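You operate a simulated robot arm through the tools that you are given. There is no shell and no other tool.

Carry out the task below with a simulated two-armed robot. There is one attempt and no reset: what you move stays moved.

TASK
The caps are on the wrong posts: swap them and tighten both posts' knobs.
Fine: leave the black cap on the mat.
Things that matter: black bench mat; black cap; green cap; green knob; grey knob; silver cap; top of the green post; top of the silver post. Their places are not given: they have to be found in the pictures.

It is judged by the outcome, as a careful person would: the job done as asked, and still so three seconds after it is handed in. It fails if anything else is knocked over, pushed out of place, dropped, spilled or broken. A push-on lid holds only when it is set on centred and level and pressed home; a screw cap is set on level and turned clockwise until tight.

THE ROBOT
Two 7-joint arms with fingered hands on one trunk that stands fixed in place. Base frame: the origin is at the foot of the trunk, x ahead of it, y to its left, z up. Readings come in m, rad, newtons and seconds.
The left shoulder is at [0.027, 0.185, 1.297], the right one opposite. With the tool pointing down near the work surface each hand reaches from about 0.1 to 0.78 m from the base axis, measured 20 degrees to its own side. Payload 4 kg a hand.
The TCP of each hand is the grasp point between the finger pads, 0.026 m short of the fingertips. In the tool frame z runs along the fingers and y along their closing line. Largest opening 0.132 m; the body of the gripper starts 0.073 m behind the TCP. The gripper is a hand of 3 fingers: y runs from the thumb to the fingers, the wrist lies at [0, 0, -0.224] in the tool frame, and closing takes about 1.5 s.
Orientation is told as [roll, pitch, yaw] about the base's x, y, z axes, in that order, counted from this pose: with the fingers straight down and closing along the base's y, the tool's x points along the base's -x, its y along +y and its z along -z.

THE INTERFACE
- The arms move only by the tool move_arm. It takes "left_motion", "right_motion" or both (then of equal length, played together; a hand with none holds still); each is a list of rows, each an object (a shift or turn left out is 0, a gripper value left out holds the last) with "delta_rot": the turn, a rotation vector about the tool's x, y, z in rad, a list of three; "dp": the shift along the tool's x, y, z in m, a list of three; "grip": the opening, from 0 (shut) to 1 (fully open). In form: [{"delta_rot": [wx, wy, wz], "dp": [dx, dy, dz], "grip": grip}, ...]. A call has 1 to 20 rows; each row is the pose to reach, as a shift and turn from the pose commanded when the call began, along the tool's axes at that moment. Rows are played at 5 a second. More than 0.05 m and 0.15 rad between two rows, or a gripper value outside its range, and nothing of the call is played. Where a pose cannot be reached the arm comes as near as it can. A force on the tool above 40 N (or 10 N above the force at the start of the call, whichever is more), or a blocked arm, ends the call early, and 0.2 s more pass. Each finger travels about 0.072 m/s and halts on what it meets, pressing with about 33 N; the grip force reading is that of the motor and also rises with nothing between the fingers. The clock runs only during rows and for 0.2 s after the last one: add rows that repeat a pose to give the fingers time. The reply holds the time, the measured pose of the TCP, the force on the tool along the base axes, the opening and the grip force, in the units named above and with some noise, with the torque about the TCP (base axes, N m) and any sound that the robot's microphone picked up.
- Cameras (640 x 400 px; columns grow to the right, rows downward): "scene" is now at [0.0976, 0.0405, 1.525]; the picture's right is [0.47, -0.88, -0.02], its down [-0.54, -0.26, -0.80] and it looks along [0.70, 0.39, -0.60] (base axes); focal length 250 px, centre (320, 200). "left" rides on the left gripper at [-0.062, 0.003, -0.092] in its tool frame; the picture's right is [-0.05, -1.00, 0.00], its down [0.83, -0.04, -0.56] and it looks along [0.56, -0.03, 0.83] (tool axes); focal length 230 px, centre (320, 200). "right" rides on the right gripper at [0.061, 0.003, -0.092] in its tool frame; the picture's right is [-0.05, 1.00, 0.00], its down [-0.83, -0.04, -0.55] and it looks along [-0.55, -0.03, 0.83] (tool axes); focal length 230 px, centre (320, 200).
- snapshot(camera): a new picture of that camera. It takes no simulated time.
- lift_body(by): slides the trunk up (or, below 0, down) by that many m; the arms and the scene camera ride with it, the base frame stays. It gives what a move gives, with no picture.
- preshape(shape, hand): the hand has 3 fingers and takes this shape, open, in about a second: jaw (thumb against the fingers, like two jaws); tri (thumb and two fingers); tip (a fingertip pinch); poke (one finger out to press); point (the index stretched); flat (the hand flat); cup (the hand cupped); fist (a fist). The gripper value then closes the fingers along that shape, each until it touches; the sizes above hold for jaw. It gives what a move gives, with no picture.
- turn_head(pan, tilt): turns the head with the scene camera to pan (to the left, within 1.501 rad either way) and tilt (down, from -0.506 to 1.204), counted from straight ahead of the robot. It gives what a move gives.
- point_at(camera, pixels): for up to 12 pixels [column, row] of the newest picture of that camera ("zoom" is the newest enlarged one), the place [x, y, z] in the base frame of the surface seen there, good to about 0.002 m. It takes no simulated time.
- enlarge(camera, box): a new picture of the part [left, top, right, bottom] of that camera's present view, enlarged. It takes no simulated time.
- job_done(): hands the job in; it is judged then, once.

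Unless the task says otherwise, let go and move clear before handing in.

The tools are called after "Call:" as a command line: name --argument value ..., lists and objects as JSON in quotes. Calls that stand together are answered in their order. move_arm: Moves the arms, as the interface text tells. Its arguments: {"type":"object","properties":{"left_motion":{"type":"array","items":{"type":"object","properties":{"delta_rot":{"type":"array","items":{"type":"number"}},"dp":{"type":"array","items":{"type":"number"}},"grip":{"type":"number"}}}},"right_motion":{"type":"array","items":{"type":"object","properties":{"delta_rot":{"type":"array","items":{"type":"number"}},"dp":{"type":"array","items":{"type":"number"}},"grip":{"type":"number"}}}}},"required":[]} The other tools are called the same way: lift_body (by) slides the trunk up or down; preshape (shape, hand) gives the hand a shape; turn_head (pan, tilt) turns the head that bears the scene camera; snapshot (camera) takes a picture; point_at (camera, pixels) gives the place of the surface under pixels of a picture; enlarge (camera, box) takes an enlarged picture of a part of a camera's view; job_done () hands the job in.

At the start:

```text
clock: 0.0
left_tcp_pos: [0.4235, 0.529, 1.3505]
left_ee_rot: [0.002, 0.001, 0.003]
left_ft_force: [0.4, -0.2, 0.0]
left_wrist_torque: [0.01, 0.01, -0.02]
left_gripper_width: 0.1317
left_gripper_force: 0.0
left_shape: jaw
right_tcp_pos: [0.3366, 0.0205, 1.3757]
right_ee_rot: [-0.001, 0.0, 0.0]
right_ft_force: [0.2, -0.4, 1.0]
right_wrist_torque: [-0.03, 0.01, 0.01]
right_gripper_width: 0.1321
right_gripper_force: 0.0
right_shape: jaw
trunk travel left (down, up): [-0.325, 0.137]
head pan, tilt: [0.485, 0.599]
```

scene: 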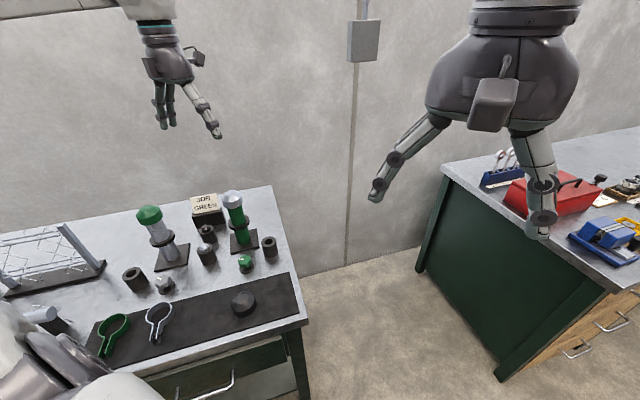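
right: 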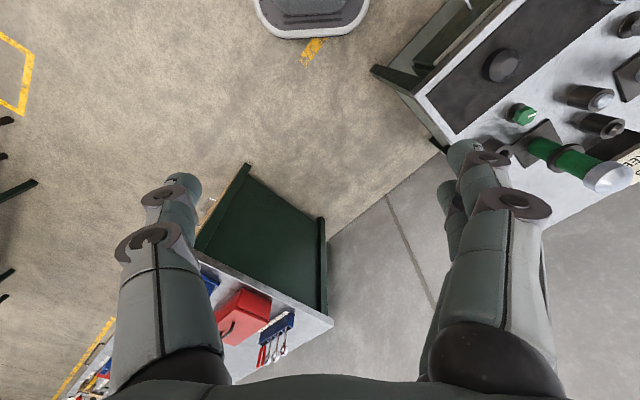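
left: 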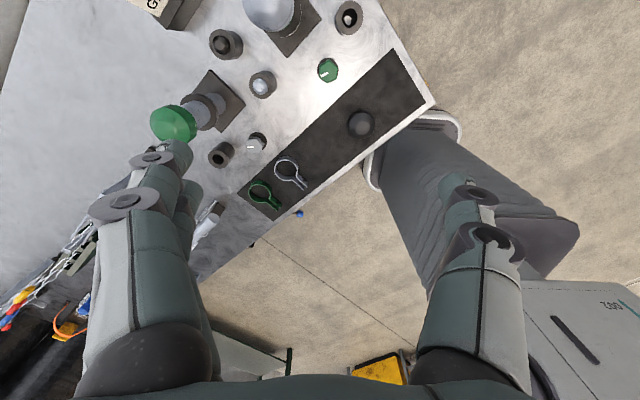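

The scene shows a bench at left with a silver post wearing a green cap (about pixel 150,215) and a green post wearing a silver cap (about 232,200), plus knobs and a black cap on the mat. I'll look closer before moving.

Call:
enlarge --camera "scene" --box '[80, 180, 310, 360]'

Call:
enlarge --camera "left" --box '[120, 0, 440, 220]'

```text
2.22 times, centred on (195, 270) of scene
```

zoom: 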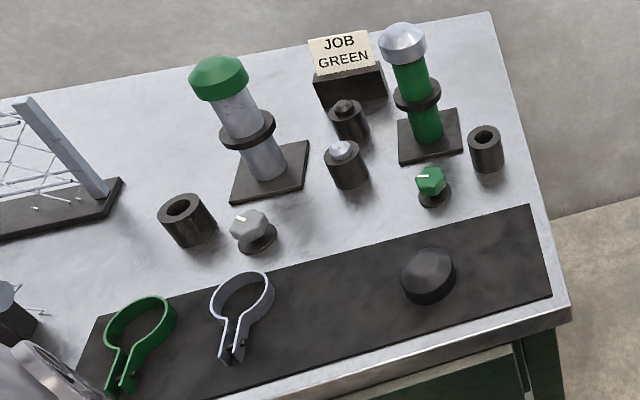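

```text
1.82 times, centred on (280, 110) of left
```

zoom: 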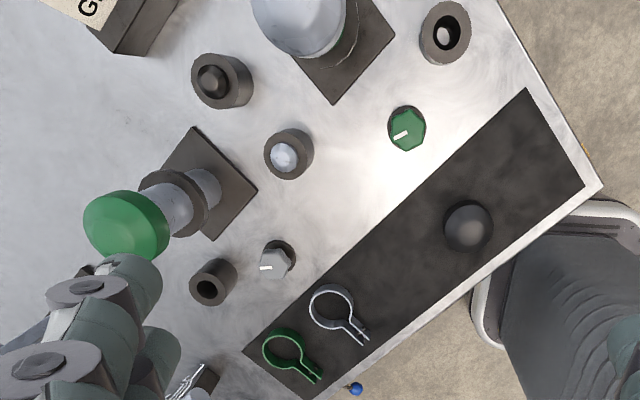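

I see the green cap on the silver post, the silver cap on the green post, each post with a black collar, and a knob in front of each. Next I'll measure where these surfaces are.

Call:
enlarge --camera "scene" --box '[80, 180, 310, 360]'

Call:
point_at --camera "zoom" --pixels '[[218, 68], [220, 92], [403, 35], [404, 57], [245, 220], [430, 180], [428, 265], [265, 165], [428, 130], [90, 380], [548, 290], [490, 15]]'

Call:
point_at --camera "left" --pixels '[[173, 122], [270, 8], [328, 70], [256, 142], [360, 123], [262, 85], [226, 42], [220, 155], [348, 18], [400, 60], [205, 110], [290, 22]]'

```text
2.22 times, centred on (195, 270) of scene
```

zoom: 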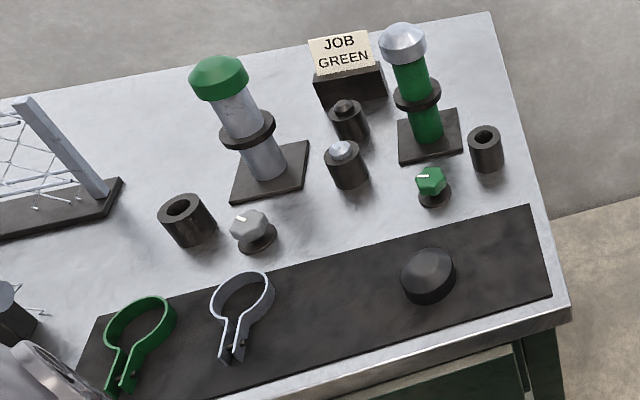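

```text
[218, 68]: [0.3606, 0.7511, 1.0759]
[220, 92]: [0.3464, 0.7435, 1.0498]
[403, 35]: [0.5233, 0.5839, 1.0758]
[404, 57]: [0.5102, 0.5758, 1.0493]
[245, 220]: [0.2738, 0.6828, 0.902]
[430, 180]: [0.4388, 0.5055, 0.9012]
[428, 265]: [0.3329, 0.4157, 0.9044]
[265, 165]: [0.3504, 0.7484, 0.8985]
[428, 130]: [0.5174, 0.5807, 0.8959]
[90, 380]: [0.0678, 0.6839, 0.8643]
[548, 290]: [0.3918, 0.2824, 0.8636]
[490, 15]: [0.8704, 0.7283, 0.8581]
```

```text
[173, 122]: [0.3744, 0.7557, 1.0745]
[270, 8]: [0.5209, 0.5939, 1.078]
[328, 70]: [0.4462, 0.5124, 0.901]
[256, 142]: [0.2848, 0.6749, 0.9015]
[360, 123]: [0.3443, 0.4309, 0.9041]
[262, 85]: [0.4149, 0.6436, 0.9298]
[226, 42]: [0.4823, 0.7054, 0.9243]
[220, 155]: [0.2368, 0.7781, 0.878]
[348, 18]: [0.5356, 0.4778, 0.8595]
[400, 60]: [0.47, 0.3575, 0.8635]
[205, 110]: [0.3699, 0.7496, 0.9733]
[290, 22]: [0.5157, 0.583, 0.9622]
```

Bench top is at z≈0.858, mat at 0.8635, cap tops at ≈1.078; silver post is near (0.366,0.757) and green post near (0.520,0.587). I'll turn the head to centre the bench for finer detail.

Call:
turn_head --pan 0.95 --tilt 0.75

Call:
snapshot --camera "scene"

```text
clock: 0.9
left_tcp_pos: [0.4242, 0.5286, 1.3497]
left_ee_rot: [0.0, 0.0, 0.003]
left_ft_force: [-0.3, 0.0, -0.8]
left_wrist_torque: [-0.01, 0.0, 0.03]
left_gripper_width: 0.1318
left_gripper_force: 0.0
left_shape: jaw
right_tcp_pos: [0.3378, 0.0202, 1.3757]
right_ee_rot: [0.001, -0.001, 0.002]
right_ft_force: [-0.6, 0.3, -0.6]
right_wrist_torque: [-0.03, 0.01, -0.02]
right_gripper_width: 0.1318
right_gripper_force: 0.0
right_shape: jaw
trunk travel left (down, up): [-0.325, 0.137]
head pan, tilt: [0.949, 0.75]
```

```text
taken
```

scene: 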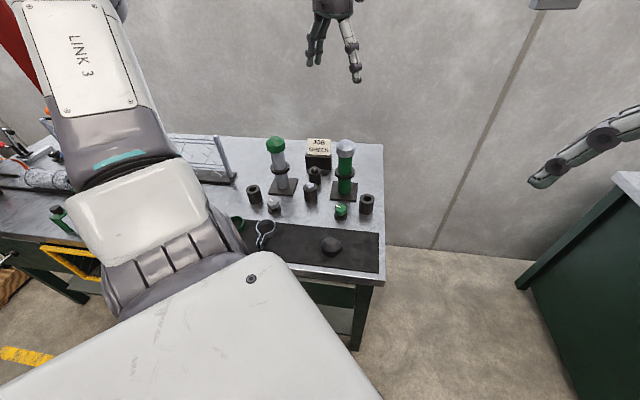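

The bench is now in the picture centre (posts around 278,160 and 345,165), with the left arm partly in front. I'll enlarge the posts and knobs.

Call:
enlarge --camera "scene" --box '[240, 125, 390, 219]'

Call:
enlarge --camera "left" --box '[140, 80, 280, 168]'

Call:
enlarge --camera "left" --box '[240, 0, 380, 88]'

```text
4.26 times, centred on (315, 172) of scene
```

zoom: 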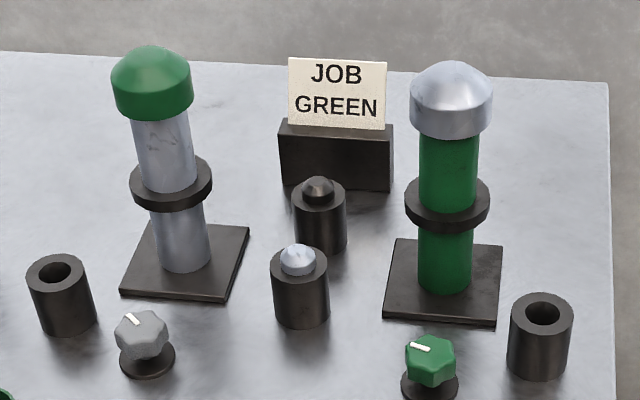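

```text
4.55 times, centred on (210, 124) of left
```

zoom: 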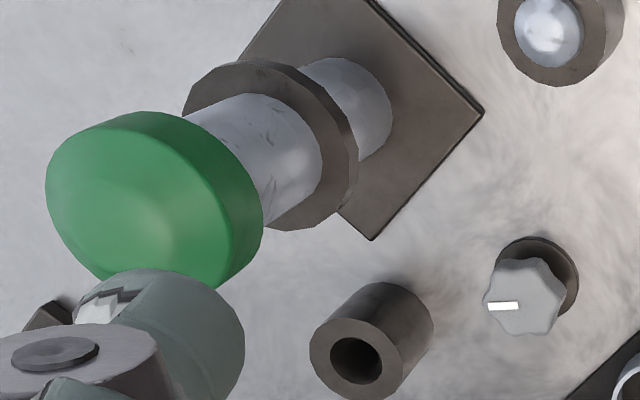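

```text
4.55 times, centred on (310, 44) of left
```

zoom: 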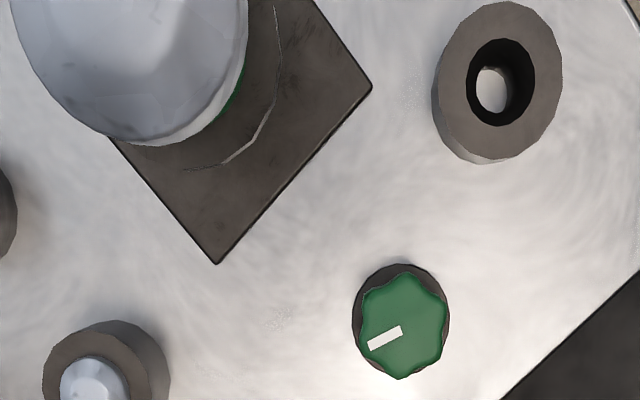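

The caps look plain and domed, about 0.06 m wide, with smooth shafts beneath, and the knobs have white pointer marks. I'll bring the left hand over the silver post, high above the green cap, to look at it closely.

Call:
move_arm --left_motion '[{"dp": [0.009, 0.038, 0.0]}, {"dp": [0.019, 0.076, 0.0]}, {"dp": [0.029, 0.114, 0.02]}, {"dp": [0.039, 0.152, 0.04]}, {"dp": [0.049, 0.19, 0.06]}, {"dp": [0.058, 0.228, 0.08]}, {"dp": [0.058, 0.228, 0.1]}, {"dp": [0.058, 0.228, 0.1]}]'

Call:
snapshot --camera "left"

Call:
snapshot --camera "scene"

```text
clock: 2.7
left_tcp_pos: [0.365, 0.7565, 1.2502]
left_ee_rot: [0.0, -0.002, 0.001]
left_ft_force: [0.3, -0.5, 0.3]
left_wrist_torque: [0.05, -0.01, 0.01]
left_gripper_width: 0.1317
left_gripper_force: 0.1
left_shape: jaw
right_tcp_pos: [0.3393, 0.0208, 1.3771]
right_ee_rot: [0.003, 0.001, 0.001]
right_ft_force: [-0.5, 0.5, 0.1]
right_wrist_torque: [0.0, 0.02, -0.01]
right_gripper_width: 0.1318
right_gripper_force: 0.0
right_shape: jaw
trunk travel left (down, up): [-0.325, 0.137]
head pan, tilt: [0.949, 0.75]
```

```text
taken
```

left: 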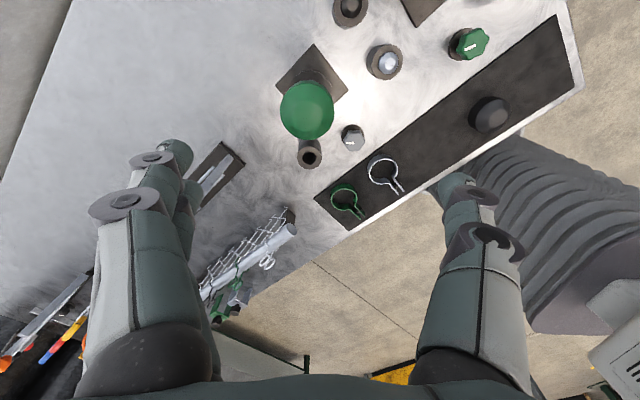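

```text
taken
```

scene: 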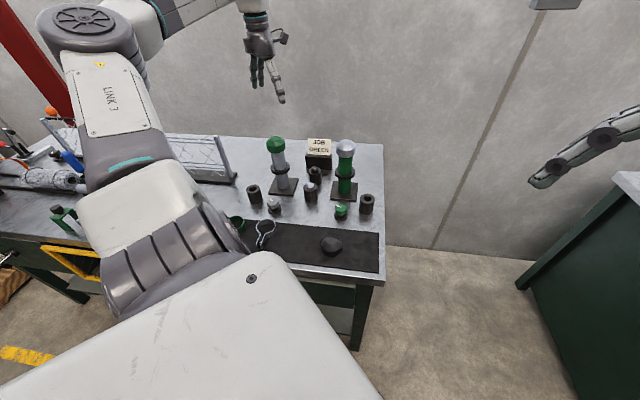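

The hand is above the silver post; the green cap shows at about (306,110) in the left picture. I'll enlarge it and measure its rim and apex, plus the free part of the mat.

Call:
enlarge --camera "left" --box '[256, 70, 356, 133]'

Call:
point_at --camera "left" --pixels '[[306, 102], [306, 110], [282, 108], [331, 108], [306, 84], [306, 134], [306, 138], [430, 140], [450, 125], [490, 100], [410, 160], [440, 105]]'

```text
6.35 times, centred on (306, 102) of left
```

zoom: 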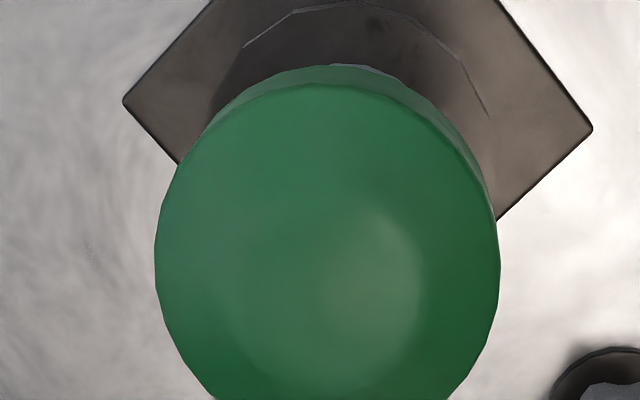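

```text
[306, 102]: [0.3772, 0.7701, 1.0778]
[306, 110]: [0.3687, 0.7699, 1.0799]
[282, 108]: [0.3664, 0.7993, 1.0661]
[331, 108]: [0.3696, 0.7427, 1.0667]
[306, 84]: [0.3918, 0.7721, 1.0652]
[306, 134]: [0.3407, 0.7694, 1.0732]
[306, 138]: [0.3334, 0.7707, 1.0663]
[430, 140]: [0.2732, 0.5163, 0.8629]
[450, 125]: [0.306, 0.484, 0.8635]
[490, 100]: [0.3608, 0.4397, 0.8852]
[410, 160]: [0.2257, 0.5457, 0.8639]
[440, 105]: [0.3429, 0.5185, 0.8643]
```

The green cap reads as about 0.062 m wide, centred near (0.363,0.770). I'll cross-check from the scene camera at both caps, shafts and knobs.

Call:
enlarge --camera "scene" --box '[260, 130, 372, 200]'

```text
5.71 times, centred on (316, 165) of scene
```

zoom: 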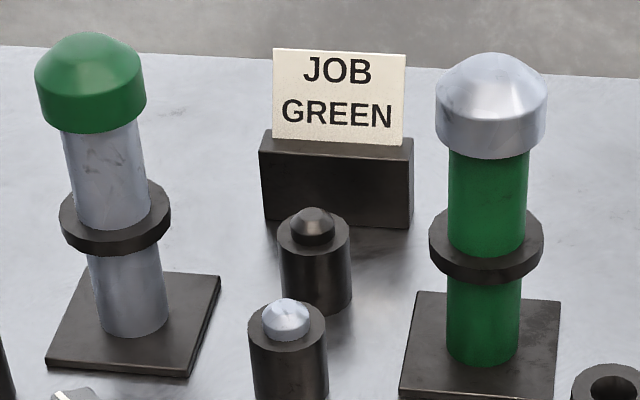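

Call:
point_at --camera "zoom" --pixels '[[92, 34], [92, 90], [94, 130], [104, 140], [108, 225], [120, 238], [120, 250], [130, 330], [490, 100], [488, 156], [486, 250], [484, 362]]'

Call:
point_at --camera "zoom" --pixels '[[68, 160], [140, 160], [452, 190], [525, 190], [38, 90], [143, 90], [439, 110], [543, 110], [62, 225], [168, 225], [432, 255], [540, 255]]'

```text
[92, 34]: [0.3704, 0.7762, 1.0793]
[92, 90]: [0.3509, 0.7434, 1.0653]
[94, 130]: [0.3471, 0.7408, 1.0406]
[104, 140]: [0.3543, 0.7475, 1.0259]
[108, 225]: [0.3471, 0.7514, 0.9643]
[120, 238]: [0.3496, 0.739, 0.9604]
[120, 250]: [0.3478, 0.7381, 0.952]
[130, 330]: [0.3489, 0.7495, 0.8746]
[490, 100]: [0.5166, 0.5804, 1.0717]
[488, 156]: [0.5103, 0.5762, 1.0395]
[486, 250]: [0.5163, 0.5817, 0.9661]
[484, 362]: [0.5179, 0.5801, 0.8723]
```

```text
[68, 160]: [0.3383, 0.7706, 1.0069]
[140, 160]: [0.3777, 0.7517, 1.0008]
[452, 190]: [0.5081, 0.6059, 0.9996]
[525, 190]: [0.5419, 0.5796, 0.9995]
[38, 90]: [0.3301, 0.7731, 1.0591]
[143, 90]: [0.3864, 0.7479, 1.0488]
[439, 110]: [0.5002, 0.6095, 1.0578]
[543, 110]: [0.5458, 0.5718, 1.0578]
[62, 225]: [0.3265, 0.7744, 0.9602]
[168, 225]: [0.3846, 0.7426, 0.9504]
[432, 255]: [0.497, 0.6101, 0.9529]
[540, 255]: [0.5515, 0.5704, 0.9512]
```

Shaft and cap silhouettes agree: silver post centre ≈(0.361,0.770), green post ≈(0.529,0.596); cap walls run from z≈1.040 to 1.066 and the collars sit at 0.95–0.96. I'll centre over the green cap and descend with the hand open.

Call:
move_arm --left_motion '[{"dp": [0.0035, 0.0135, 0.02]}, {"dp": [0.0035, 0.0135, 0.06]}, {"dp": [0.0035, 0.0135, 0.1]}, {"dp": [0.0035, 0.0135, 0.13]}, {"dp": [0.0035, 0.0135, 0.15]}, {"dp": [0.0035, 0.0135, 0.15]}]'

Call:
snapshot --camera "left"

Call:
enlarge --camera "scene" --box '[220, 80, 380, 180]'

```text
clock: 4.1
left_tcp_pos: [0.362, 0.7691, 1.1001]
left_ee_rot: [0.0, -0.002, 0.0]
left_ft_force: [0.6, 0.3, -0.3]
left_wrist_torque: [-0.03, 0.0, -0.01]
left_gripper_width: 0.132
left_gripper_force: 0.2
left_shape: jaw
right_tcp_pos: [0.338, 0.0205, 1.3764]
right_ee_rot: [0.002, 0.0, 0.0]
right_ft_force: [-0.6, 0.0, -0.7]
right_wrist_torque: [0.01, -0.02, 0.02]
right_gripper_width: 0.132
right_gripper_force: 0.1
right_shape: jaw
trunk travel left (down, up): [-0.325, 0.137]
head pan, tilt: [0.949, 0.75]
```

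```text
taken
```

left: 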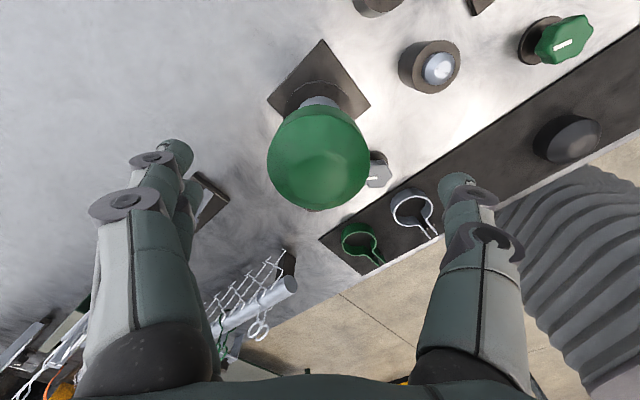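

```text
4.00 times, centred on (300, 130) of scene
```

zoom: 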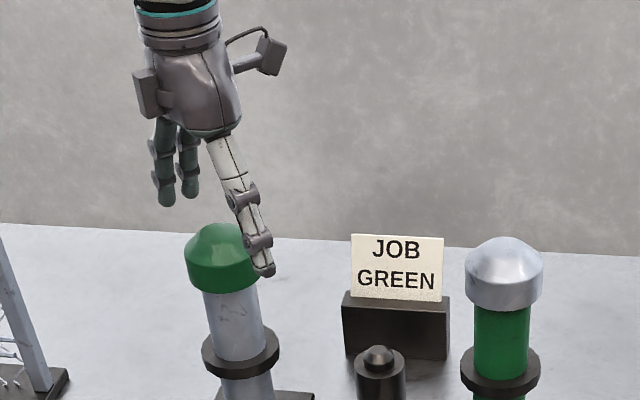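

Hand is centred over the cap (cap edges at columns 267 and 370, midpoint 318.5, versus TCP column 320). I'll descend to the middle of the cap wall and close slowly.

Call:
move_arm --left_motion '[{"dp": [0.0, 0.001, 0.025], "grip": 1.0}, {"dp": [0.0, 0.001, 0.047], "grip": 1.0}, {"dp": [0.0, 0.001, 0.047], "grip": 0.8}, {"dp": [0.0, 0.001, 0.047], "grip": 0.6}, {"dp": [0.0, 0.001, 0.047], "grip": 0.6}, {"dp": [0.0, 0.001, 0.047], "grip": 0.6}]'

Call:
snapshot --camera "left"

Call:
enlarge --camera "scene" --box '[220, 80, 380, 180]'

```text
clock: 5.5
left_tcp_pos: [0.3606, 0.7725, 1.0528]
left_ee_rot: [-0.001, -0.002, 0.003]
left_ft_force: [-0.4, 0.1, 0.0]
left_wrist_torque: [-0.04, 0.0, 0.02]
left_gripper_width: 0.0798
left_gripper_force: 0.1
left_shape: jaw
right_tcp_pos: [0.3382, 0.0219, 1.3767]
right_ee_rot: [0.002, 0.0, 0.0]
right_ft_force: [-0.2, -0.7, -0.2]
right_wrist_torque: [-0.02, 0.0, 0.0]
right_gripper_width: 0.1318
right_gripper_force: 0.1
right_shape: jaw
trunk travel left (down, up): [-0.325, 0.137]
head pan, tilt: [0.949, 0.75]
```

```text
taken
```

left: 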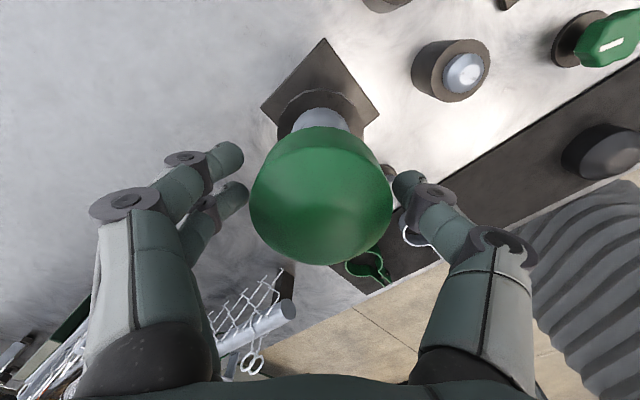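

```text
4.00 times, centred on (300, 130) of scene
```

zoom: 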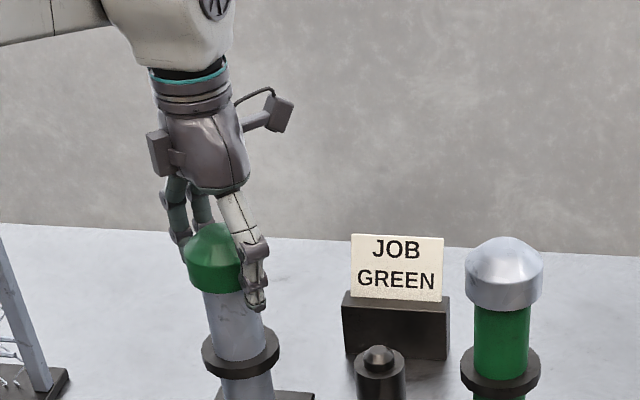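

The fingers now straddle the cap (tips around columns 245 and 395 against cap edges 250 and 393). I'll close onto the cap.

Call:
move_arm --left_motion '[{"grip": 0.55}, {"grip": 0.5}, {"grip": 0.45}, {"grip": 0.4}, {"grip": 0.35}, {"grip": 0.3}, {"grip": 0.3}, {"grip": 0.3}]'

Call:
snapshot --camera "left"

Call:
enlarge --camera "scene" --box '[220, 100, 380, 200]'

```text
clock: 7.3
left_tcp_pos: [0.3616, 0.7712, 1.0508]
left_ee_rot: [-0.001, -0.001, 0.002]
left_ft_force: [-1.7, -3.6, -5.0]
left_wrist_torque: [0.16, 0.03, 0.1]
left_gripper_width: 0.0411
left_gripper_force: 33.1
left_shape: jaw
right_tcp_pos: [0.3375, 0.0215, 1.3771]
right_ee_rot: [0.0, -0.001, -0.002]
right_ft_force: [-0.2, 1.0, -0.2]
right_wrist_torque: [-0.03, 0.01, 0.02]
right_gripper_width: 0.1318
right_gripper_force: 0.2
right_shape: jaw
trunk travel left (down, up): [-0.325, 0.137]
head pan, tilt: [0.949, 0.75]
```

```text
taken
```

left: 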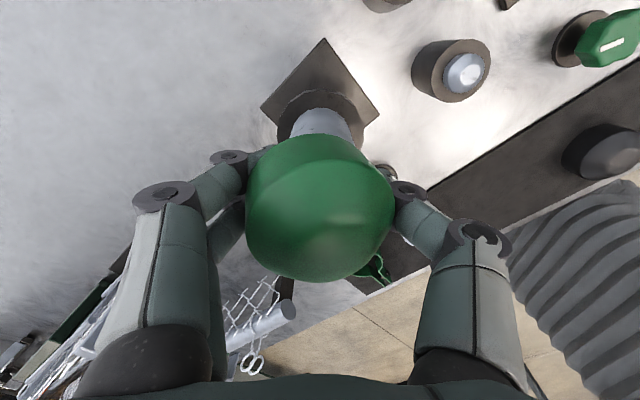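

```text
4.00 times, centred on (300, 150) of scene
```

zoom: 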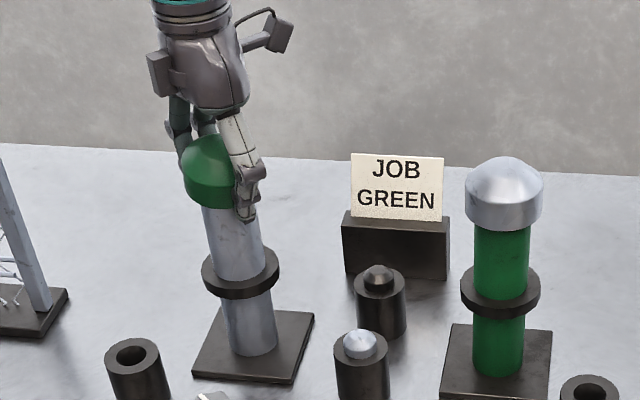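

The width fell to 0.041 m with 33 N, so the fingertips have closed below the cap rim around the shaft and the cap may have been lifted or tilted. I'll look closely before doing anything else.

Call:
enlarge --camera "scene" --box '[254, 120, 302, 150]'

Call:
enlarge --camera "left" --box '[200, 90, 440, 290]'

```text
13.33 times, centred on (278, 135) of scene
```

zoom: 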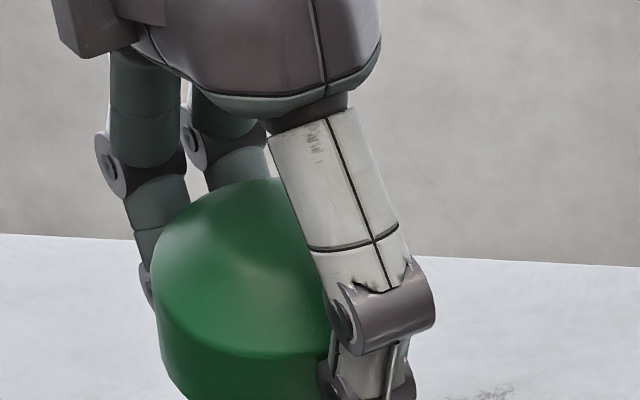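

```text
2.00 times, centred on (320, 190) of left
```

zoom: 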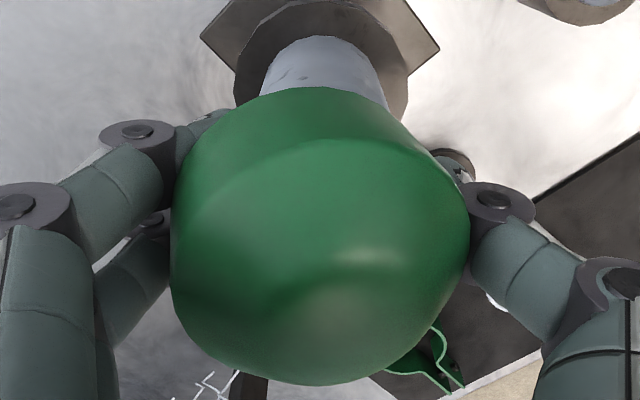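

The cap looks raised and tilted on the shaft, with fingertips tucked under its rim. I'll measure its present height and tilt.

Call:
point_at --camera "left" --pixels '[[320, 140], [320, 155], [320, 170], [320, 200], [320, 230], [320, 250], [270, 200], [370, 200], [320, 275], [320, 128], [260, 160], [380, 160]]'

Call:
enlarge --camera "scene" --box '[250, 125, 314, 165]'

Call:
point_at --camera "zoom" --pixels '[[210, 100], [230, 100], [250, 200], [190, 220], [170, 190], [200, 250], [230, 280], [185, 245], [300, 300], [240, 130]]'

```text
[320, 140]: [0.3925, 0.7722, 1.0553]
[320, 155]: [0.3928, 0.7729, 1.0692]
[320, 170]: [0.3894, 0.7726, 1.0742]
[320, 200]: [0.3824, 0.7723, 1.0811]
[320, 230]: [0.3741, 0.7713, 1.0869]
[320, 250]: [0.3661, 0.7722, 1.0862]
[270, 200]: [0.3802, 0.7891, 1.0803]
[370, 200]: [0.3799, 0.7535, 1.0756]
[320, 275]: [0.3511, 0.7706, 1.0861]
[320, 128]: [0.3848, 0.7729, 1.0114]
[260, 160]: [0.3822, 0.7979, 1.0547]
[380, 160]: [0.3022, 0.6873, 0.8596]
```

```text
10.00 times, centred on (282, 145) of scene
```

zoom: 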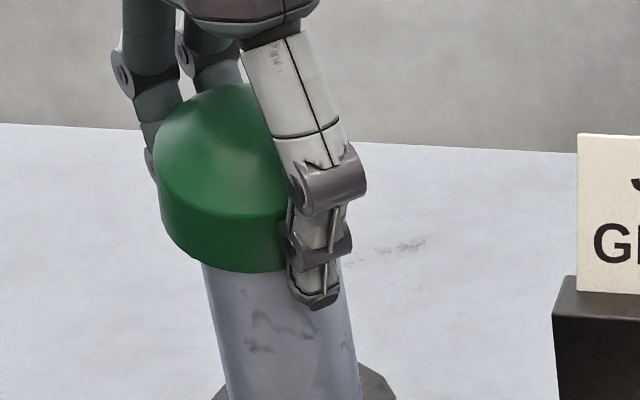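

```text
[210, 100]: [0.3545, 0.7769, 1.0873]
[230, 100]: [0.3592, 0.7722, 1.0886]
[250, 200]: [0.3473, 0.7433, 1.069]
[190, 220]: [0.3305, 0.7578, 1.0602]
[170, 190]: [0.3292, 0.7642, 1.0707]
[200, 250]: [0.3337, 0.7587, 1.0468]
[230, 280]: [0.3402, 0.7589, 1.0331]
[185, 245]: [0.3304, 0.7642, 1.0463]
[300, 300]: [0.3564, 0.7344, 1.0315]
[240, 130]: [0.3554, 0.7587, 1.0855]
```

The cap apex has risen to about 1.088 (from 1.080), so it is loose but still around the shaft top; I gripped too low. I'll open gently so it settles back, then regrip with fingertips level with the rim.

Call:
move_arm --left_motion '[{"grip": 0.33}, {"grip": 0.36}, {"grip": 0.4}, {"grip": 0.44}, {"grip": 0.48}, {"grip": 0.52}, {"grip": 0.56}, {"grip": 0.62}, {"grip": 0.7}, {"grip": 0.7}]'

Call:
enlarge --camera "left" --box '[200, 90, 440, 290]'

Call:
enlarge --camera "scene" --box '[250, 125, 314, 165]'

Call:
snapshot --camera "left"

```text
clock: 9.5
left_tcp_pos: [0.3614, 0.7713, 1.0523]
left_ee_rot: [0.001, -0.002, 0.003]
left_ft_force: [0.3, -0.1, -0.2]
left_wrist_torque: [0.02, 0.0, -0.02]
left_gripper_width: 0.0919
left_gripper_force: 0.0
left_shape: jaw
right_tcp_pos: [0.337, 0.0215, 1.3767]
right_ee_rot: [0.0, 0.0, 0.0]
right_ft_force: [-0.2, -0.2, 0.2]
right_wrist_torque: [-0.01, 0.02, 0.0]
right_gripper_width: 0.1317
right_gripper_force: 0.1
right_shape: jaw
trunk travel left (down, up): [-0.325, 0.137]
head pan, tilt: [0.949, 0.75]
```

```text
2.00 times, centred on (320, 190) of left
```

zoom: 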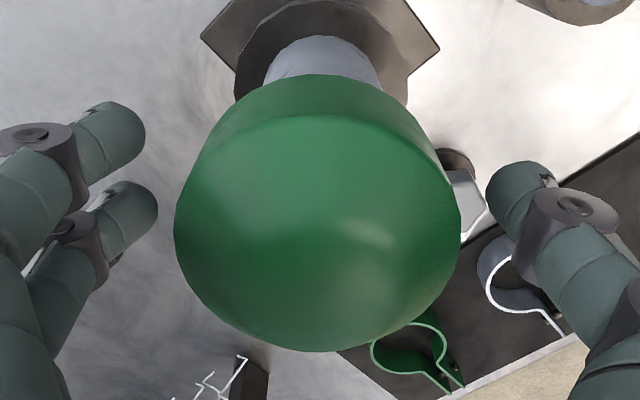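

```text
10.00 times, centred on (282, 145) of scene
```

zoom: 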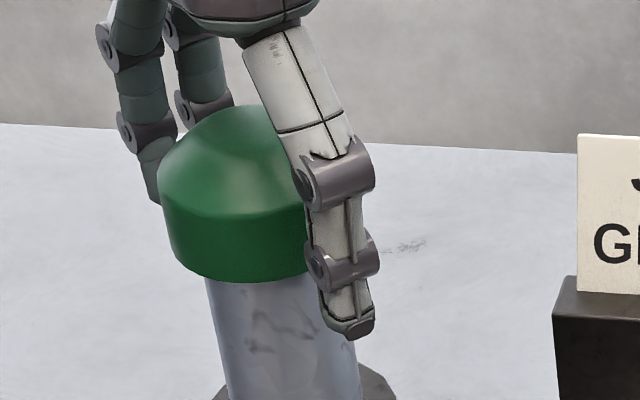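

```text
taken
```

left: 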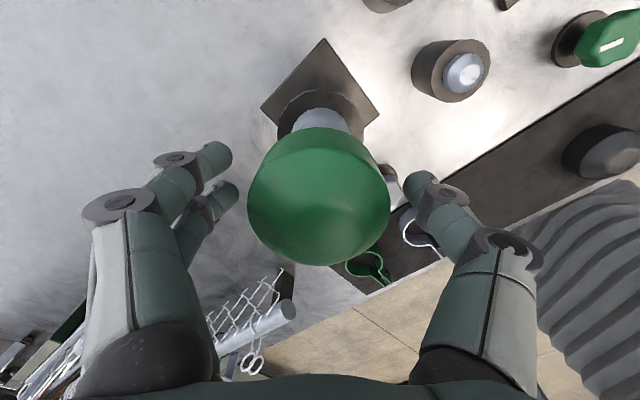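

The cap settled back level on the post (edges at columns 247 and 390, rim rows about 148 and 265). I'll rise so the tips are just above the lower rim and close again.

Call:
move_arm --left_motion '[{"dp": [0, 0.0005, -0.01]}, {"dp": [0, 0.0005, -0.018]}, {"dp": [0, 0.0005, -0.018], "grip": 0.6}, {"dp": [0, 0.0005, -0.018], "grip": 0.52}, {"dp": [0, 0.0005, -0.018], "grip": 0.48}, {"dp": [0, 0.0005, -0.018], "grip": 0.45}, {"dp": [0, 0.0005, -0.018], "grip": 0.42}, {"dp": [0, 0.0005, -0.018], "grip": 0.42}, {"dp": [0, 0.0005, -0.018], "grip": 0.42}]'

Call:
snapshot --camera "left"

Call:
enlarge --camera "scene" --box '[250, 125, 314, 165]'

```text
clock: 11.5
left_tcp_pos: [0.3616, 0.7726, 1.0704]
left_ee_rot: [0.001, 0.0, 0.001]
left_ft_force: [-1.0, 0.7, -0.8]
left_wrist_torque: [-0.01, -0.02, -0.04]
left_gripper_width: 0.0574
left_gripper_force: 33.0
left_shape: jaw
right_tcp_pos: [0.337, 0.0216, 1.3756]
right_ee_rot: [0.0, -0.001, 0.002]
right_ft_force: [-0.3, 0.3, 0.0]
right_wrist_torque: [-0.02, 0.0, -0.02]
right_gripper_width: 0.132
right_gripper_force: 0.1
right_shape: jaw
trunk travel left (down, up): [-0.325, 0.137]
head pan, tilt: [0.949, 0.75]
```

```text
taken
```

left: 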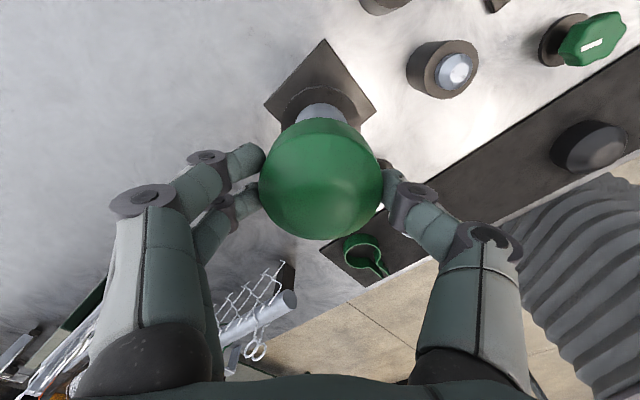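

```text
10.00 times, centred on (282, 145) of scene
```

zoom: 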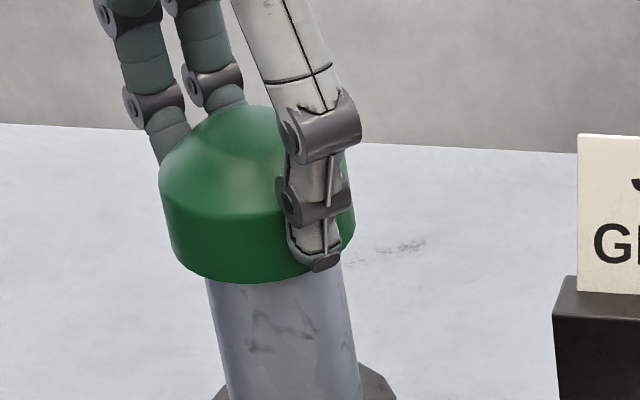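

Fingertips now bear on the cap wall (width 0.057 m, 33 N) and the cap stays level. I'll lift slowly and watch the force.

Call:
move_arm --left_motion '[{"dp": [0, 0, -0.003]}, {"dp": [0, 0, -0.006]}, {"dp": [0, 0, -0.01]}, {"dp": [0, 0, -0.015]}, {"dp": [0, 0, -0.02]}, {"dp": [0, 0, -0.02]}]'

Call:
snapshot --camera "left"

Call:
enlarge --camera "scene" --box '[220, 110, 348, 190]'

```text
clock: 12.9
left_tcp_pos: [0.361, 0.7722, 1.0909]
left_ee_rot: [0.0, -0.001, 0.001]
left_ft_force: [-0.5, 0.5, 1.1]
left_wrist_torque: [0.0, -0.02, 0.0]
left_gripper_width: 0.0571
left_gripper_force: 33.0
left_shape: jaw
right_tcp_pos: [0.3374, 0.0214, 1.3767]
right_ee_rot: [0.0, 0.001, -0.001]
right_ft_force: [0.1, -0.1, 0.0]
right_wrist_torque: [0.01, 0.01, 0.0]
right_gripper_width: 0.1317
right_gripper_force: 0.0
right_shape: jaw
trunk travel left (down, up): [-0.325, 0.137]
head pan, tilt: [0.949, 0.75]
```

```text
taken
```

left: 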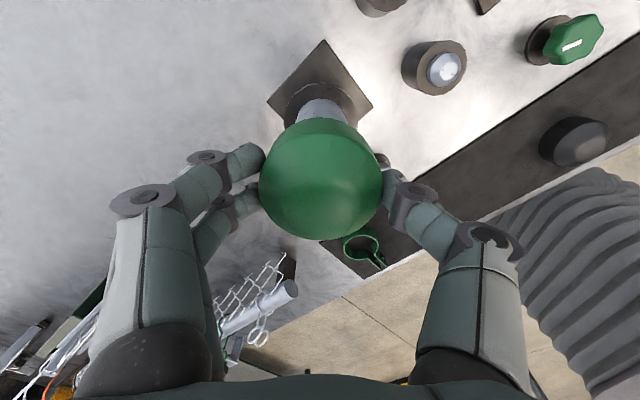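

```text
5.00 times, centred on (284, 150) of scene
```

zoom: 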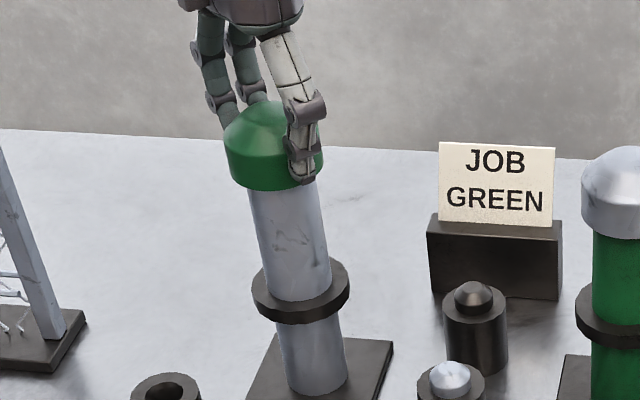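

The green cap comes away with the hand (force near zero) and the post stays put (collar unmoved at about (280,168) in the scene). I'll raise it clear and check the free area on the mat.

Call:
move_arm --left_motion '[{"dp": [0, 0, -0.03]}, {"dp": [0, 0, -0.06]}, {"dp": [0, 0, -0.09]}, {"dp": [0, 0, -0.12]}, {"dp": [0, 0, -0.12]}]'

Call:
snapshot --camera "left"

Call:
enlarge --camera "scene" --box '[230, 80, 390, 280]'

Call:
point_at --camera "zoom" --pixels '[[200, 210], [205, 215], [350, 335], [340, 300], [420, 330], [270, 330], [280, 300], [300, 350], [470, 320], [360, 310]]'

```text
clock: 14.1
left_tcp_pos: [0.3627, 0.7703, 1.2094]
left_ee_rot: [0.0, 0.0, 0.002]
left_ft_force: [1.0, -0.2, -1.3]
left_wrist_torque: [-0.03, 0.02, -0.01]
left_gripper_width: 0.0573
left_gripper_force: 32.8
left_shape: jaw
right_tcp_pos: [0.3384, 0.0201, 1.3765]
right_ee_rot: [-0.001, -0.001, -0.001]
right_ft_force: [0.2, -0.5, 0.4]
right_wrist_torque: [-0.01, 0.0, -0.02]
right_gripper_width: 0.1322
right_gripper_force: 0.1
right_shape: jaw
trunk travel left (down, up): [-0.325, 0.137]
head pan, tilt: [0.949, 0.75]
```

```text
taken
```

left: 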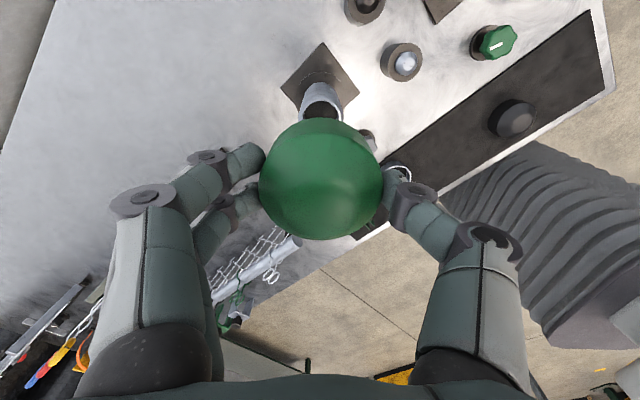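

```text
2.00 times, centred on (310, 180) of scene
```

zoom: 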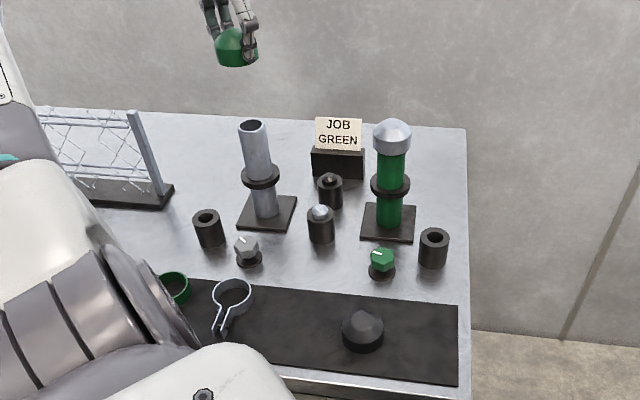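

```text
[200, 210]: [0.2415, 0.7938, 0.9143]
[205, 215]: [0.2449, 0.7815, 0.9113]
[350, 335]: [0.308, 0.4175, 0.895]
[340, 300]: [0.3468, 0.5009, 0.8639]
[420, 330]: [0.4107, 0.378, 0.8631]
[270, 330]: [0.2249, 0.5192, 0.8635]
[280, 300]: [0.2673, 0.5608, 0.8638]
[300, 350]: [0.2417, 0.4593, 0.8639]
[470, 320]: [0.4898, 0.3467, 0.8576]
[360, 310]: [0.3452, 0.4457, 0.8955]
```

The cap is held level, and the silver post is revealed as an open tube. The mat's right end (beyond the black cap) looks to have the most room, so I'll measure it and the post top.

Call:
point_at --camera "left" --pixels '[[588, 14], [602, 88], [560, 65], [540, 75], [570, 60], [511, 118], [512, 105], [535, 45], [570, 100], [320, 92], [303, 97], [341, 97]]'

Call:
enlarge --camera "scene" --box '[250, 135, 314, 175]'

Call:
point_at --camera "zoom" --pixels '[[270, 90], [215, 60], [255, 50], [308, 75], [225, 80], [300, 88]]'

```text
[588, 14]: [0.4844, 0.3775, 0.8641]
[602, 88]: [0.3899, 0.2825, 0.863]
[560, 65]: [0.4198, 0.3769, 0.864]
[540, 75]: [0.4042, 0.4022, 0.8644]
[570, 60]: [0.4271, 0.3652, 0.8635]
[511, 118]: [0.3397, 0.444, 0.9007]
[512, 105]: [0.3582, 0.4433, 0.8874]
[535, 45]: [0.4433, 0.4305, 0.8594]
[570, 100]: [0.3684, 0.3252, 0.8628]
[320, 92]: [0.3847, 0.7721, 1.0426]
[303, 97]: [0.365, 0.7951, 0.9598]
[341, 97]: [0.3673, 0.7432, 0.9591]
```

```text
10.00 times, centred on (282, 155) of scene
```

zoom: 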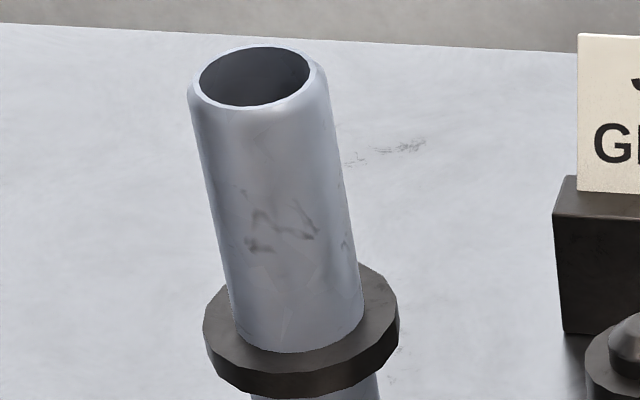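

```text
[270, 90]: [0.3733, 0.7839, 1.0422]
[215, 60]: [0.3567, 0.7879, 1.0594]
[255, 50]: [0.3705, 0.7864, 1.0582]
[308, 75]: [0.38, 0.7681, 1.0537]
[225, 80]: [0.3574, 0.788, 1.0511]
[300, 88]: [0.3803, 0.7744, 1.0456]
```

The post top is an open tube at z≈1.060 centred at about (0.3625,0.770); the mat's right end around (0.41,0.36) is free. I'll carry the cap there at height, turning the hand 45° so the fingers open away from the black cap.

Call:
move_arm --left_motion '[{"dp": [-0.0046, -0.0409, 0], "delta_rot": [0, 0, 0.0785]}, {"dp": [-0.0093, -0.0818, 0], "delta_rot": [0, 0, 0.157]}, {"dp": [-0.0139, -0.1228, 0], "delta_rot": [0, 0, 0.2355]}, {"dp": [-0.0185, -0.1637, 0], "delta_rot": [0, 0, 0.314]}, {"dp": [-0.0231, -0.2046, 0], "delta_rot": [0, 0, 0.3925]}, {"dp": [-0.0278, -0.2456, 0], "delta_rot": [0, 0, 0.471]}, {"dp": [-0.0324, -0.2865, 0], "delta_rot": [0, 0, 0.5495]}, {"dp": [-0.037, -0.3274, 0], "delta_rot": [0, 0, 0.628]}, {"dp": [-0.0417, -0.3684, 0], "delta_rot": [0, 0, 0.7065]}, {"dp": [-0.0463, -0.4093, 0], "delta_rot": [0, 0, 0.785]}, {"dp": [-0.0463, -0.4093, 0.04], "delta_rot": [0, 0, 0.785]}, {"dp": [-0.0463, -0.4093, 0.08], "delta_rot": [0, 0, 0.785]}, {"dp": [-0.0463, -0.4093, 0.12], "delta_rot": [0, 0, 0.785]}, {"dp": [-0.0463, -0.4093, 0.16], "delta_rot": [0, 0, 0.785]}, {"dp": [-0.0463, -0.4093, 0.2], "delta_rot": [0, 0, 0.785]}, {"dp": [-0.0463, -0.4093, 0.22], "delta_rot": [0, 0, 0.785]}, {"dp": [-0.0463, -0.4093, 0.22], "delta_rot": [0, 0, 0.785]}]'

Call:
snapshot --camera "left"

Call:
snapshot --camera "scene"

```text
clock: 17.7
left_tcp_pos: [0.4086, 0.3624, 0.9925]
left_ee_rot: [0.001, -0.001, -0.784]
left_ft_force: [-0.1, -0.3, -0.9]
left_wrist_torque: [0.02, -0.02, -0.01]
left_gripper_width: 0.0572
left_gripper_force: 33.0
left_shape: jaw
right_tcp_pos: [0.337, 0.0208, 1.3752]
right_ee_rot: [0.002, 0.001, 0.0]
right_ft_force: [0.5, 0.9, 0.1]
right_wrist_torque: [0.0, -0.03, 0.0]
right_gripper_width: 0.1318
right_gripper_force: 0.0
right_shape: jaw
trunk travel left (down, up): [-0.325, 0.137]
head pan, tilt: [0.949, 0.75]
```

```text
taken
```

left: 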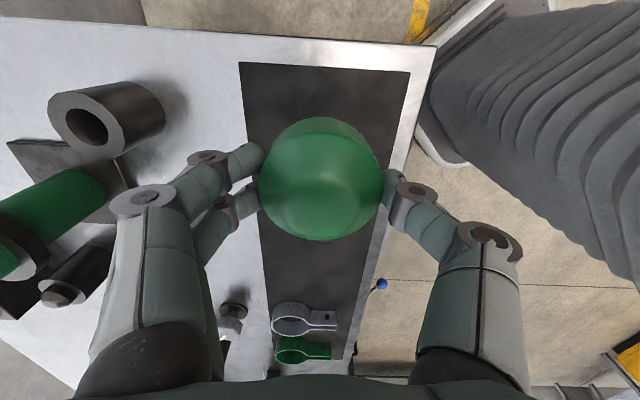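

```text
taken
```

scene: 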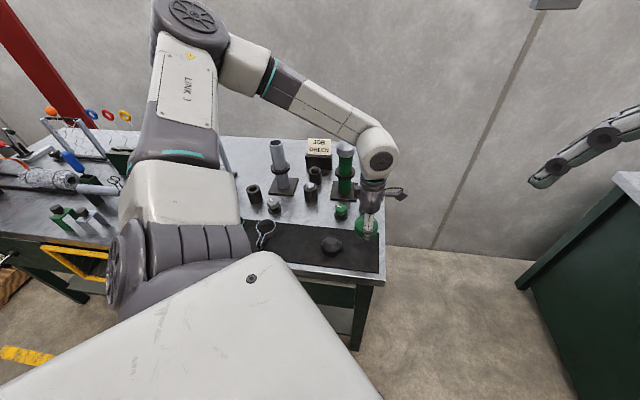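

The cap is over the mat's right end at z≈0.99, but the forearm in the scene (pixels around 330–375, 100–150) passes near the green post's cap. I'll measure the forearm height before going lower.

Call:
point_at --camera "scene" --pixels '[[300, 95], [320, 105], [330, 118], [345, 120], [350, 135], [360, 150], [378, 160], [240, 65], [345, 148], [372, 195]]'

Call:
enlarge --camera "scene" --box '[250, 80, 410, 180]'

```text
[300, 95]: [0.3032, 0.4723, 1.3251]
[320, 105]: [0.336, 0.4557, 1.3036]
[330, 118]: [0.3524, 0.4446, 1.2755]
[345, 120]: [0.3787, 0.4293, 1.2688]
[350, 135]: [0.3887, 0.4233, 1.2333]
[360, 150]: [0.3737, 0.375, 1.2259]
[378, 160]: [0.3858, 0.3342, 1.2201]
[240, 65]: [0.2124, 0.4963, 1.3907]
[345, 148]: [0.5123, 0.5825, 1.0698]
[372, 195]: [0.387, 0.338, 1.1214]
```

```text
4.00 times, centred on (330, 130) of scene
```

zoom: 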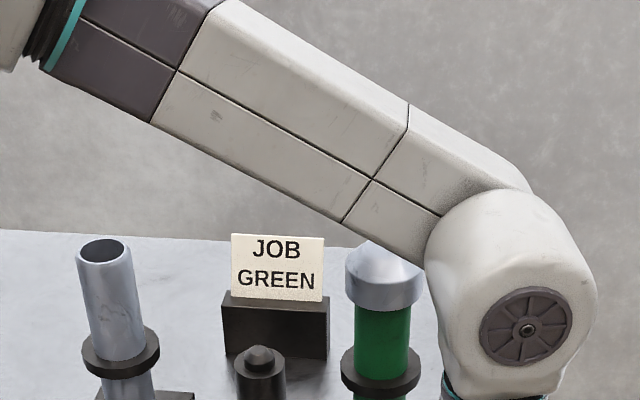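

The forearm stays at y<0.5 and z>1.22, well clear of the posts. I'll lower the cap to just above the mat, then touch down in millimetre steps.

Call:
move_arm --left_motion '[{"dp": [0, 0, 0.03]}, {"dp": [0, 0, 0.06]}, {"dp": [0, 0, 0.08]}, {"dp": [0, 0, 0.09]}, {"dp": [0, 0, 0.093]}, {"dp": [0, 0, 0.095]}, {"dp": [0, 0, 0.096]}, {"dp": [0, 0, 0.097]}, {"dp": [0, 0, 0.097]}]'

Call:
snapshot --camera "left"

Call:
enlarge --camera "scene" --box '[310, 190, 406, 250]'

```text
clock: 19.7
left_tcp_pos: [0.4087, 0.3625, 0.8949]
left_ee_rot: [0.004, -0.003, -0.784]
left_ft_force: [0.1, 3.0, 17.0]
left_wrist_torque: [0.04, 0.02, -0.03]
left_gripper_width: 0.0567
left_gripper_force: 32.5
left_shape: jaw
right_tcp_pos: [0.3361, 0.0194, 1.3764]
right_ee_rot: [0.001, 0.001, 0.002]
right_ft_force: [0.1, -0.9, 0.1]
right_wrist_torque: [-0.01, 0.02, -0.01]
right_gripper_width: 0.1319
right_gripper_force: 0.1
right_shape: jaw
trunk travel left (down, up): [-0.325, 0.137]
head pan, tilt: [0.949, 0.75]
```

```text
taken
```

left: 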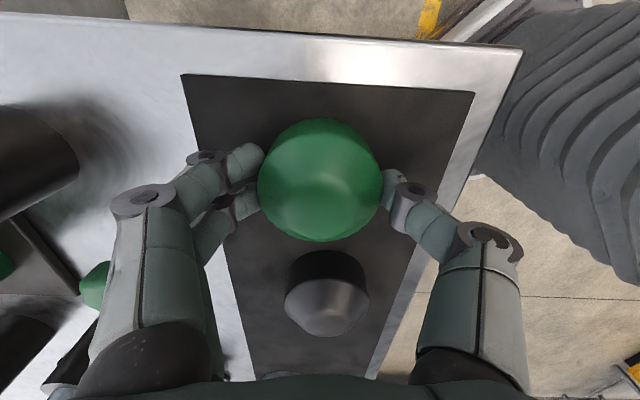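

```text
6.67 times, centred on (358, 220) of scene
```

zoom: 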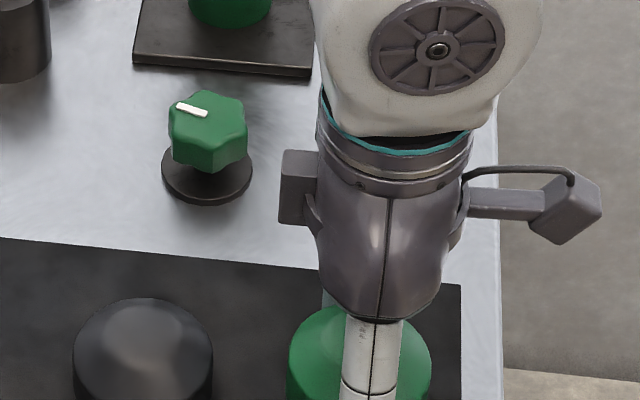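

The cap is down on the mat (17 N at z≈0.895). I'll ease off a millimetre, open moderately and lift straight up.

Call:
move_arm --left_motion '[{"dp": [0, 0, -0.0015]}, {"dp": [0, 0, -0.0015], "grip": 0.48}, {"dp": [0, 0, -0.0015], "grip": 0.55}, {"dp": [0, 0, -0.0015], "grip": 0.65}, {"dp": [0, 0, -0.0015], "grip": 0.75}, {"dp": [0, 0, -0.0015], "grip": 0.75}]'

Call:
snapshot --camera "left"

```text
clock: 21.1
left_tcp_pos: [0.4087, 0.3628, 0.8956]
left_ee_rot: [0.0, -0.001, -0.784]
left_ft_force: [-0.3, 1.2, -0.1]
left_wrist_torque: [0.0, -0.03, 0.04]
left_gripper_width: 0.0984
left_gripper_force: 0.0
left_shape: jaw
right_tcp_pos: [0.3372, 0.0213, 1.376]
right_ee_rot: [0.0, -0.001, 0.0]
right_ft_force: [0.0, 0.1, 0.1]
right_wrist_torque: [0.0, 0.01, 0.03]
right_gripper_width: 0.132
right_gripper_force: 0.1
right_shape: jaw
trunk travel left (down, up): [-0.325, 0.137]
head pan, tilt: [0.949, 0.75]
```

```text
taken
```

left: 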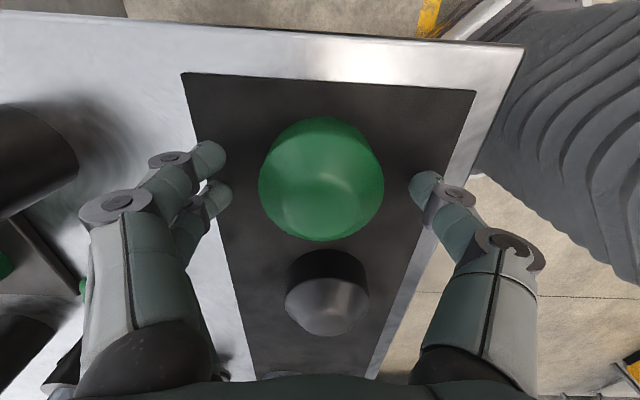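

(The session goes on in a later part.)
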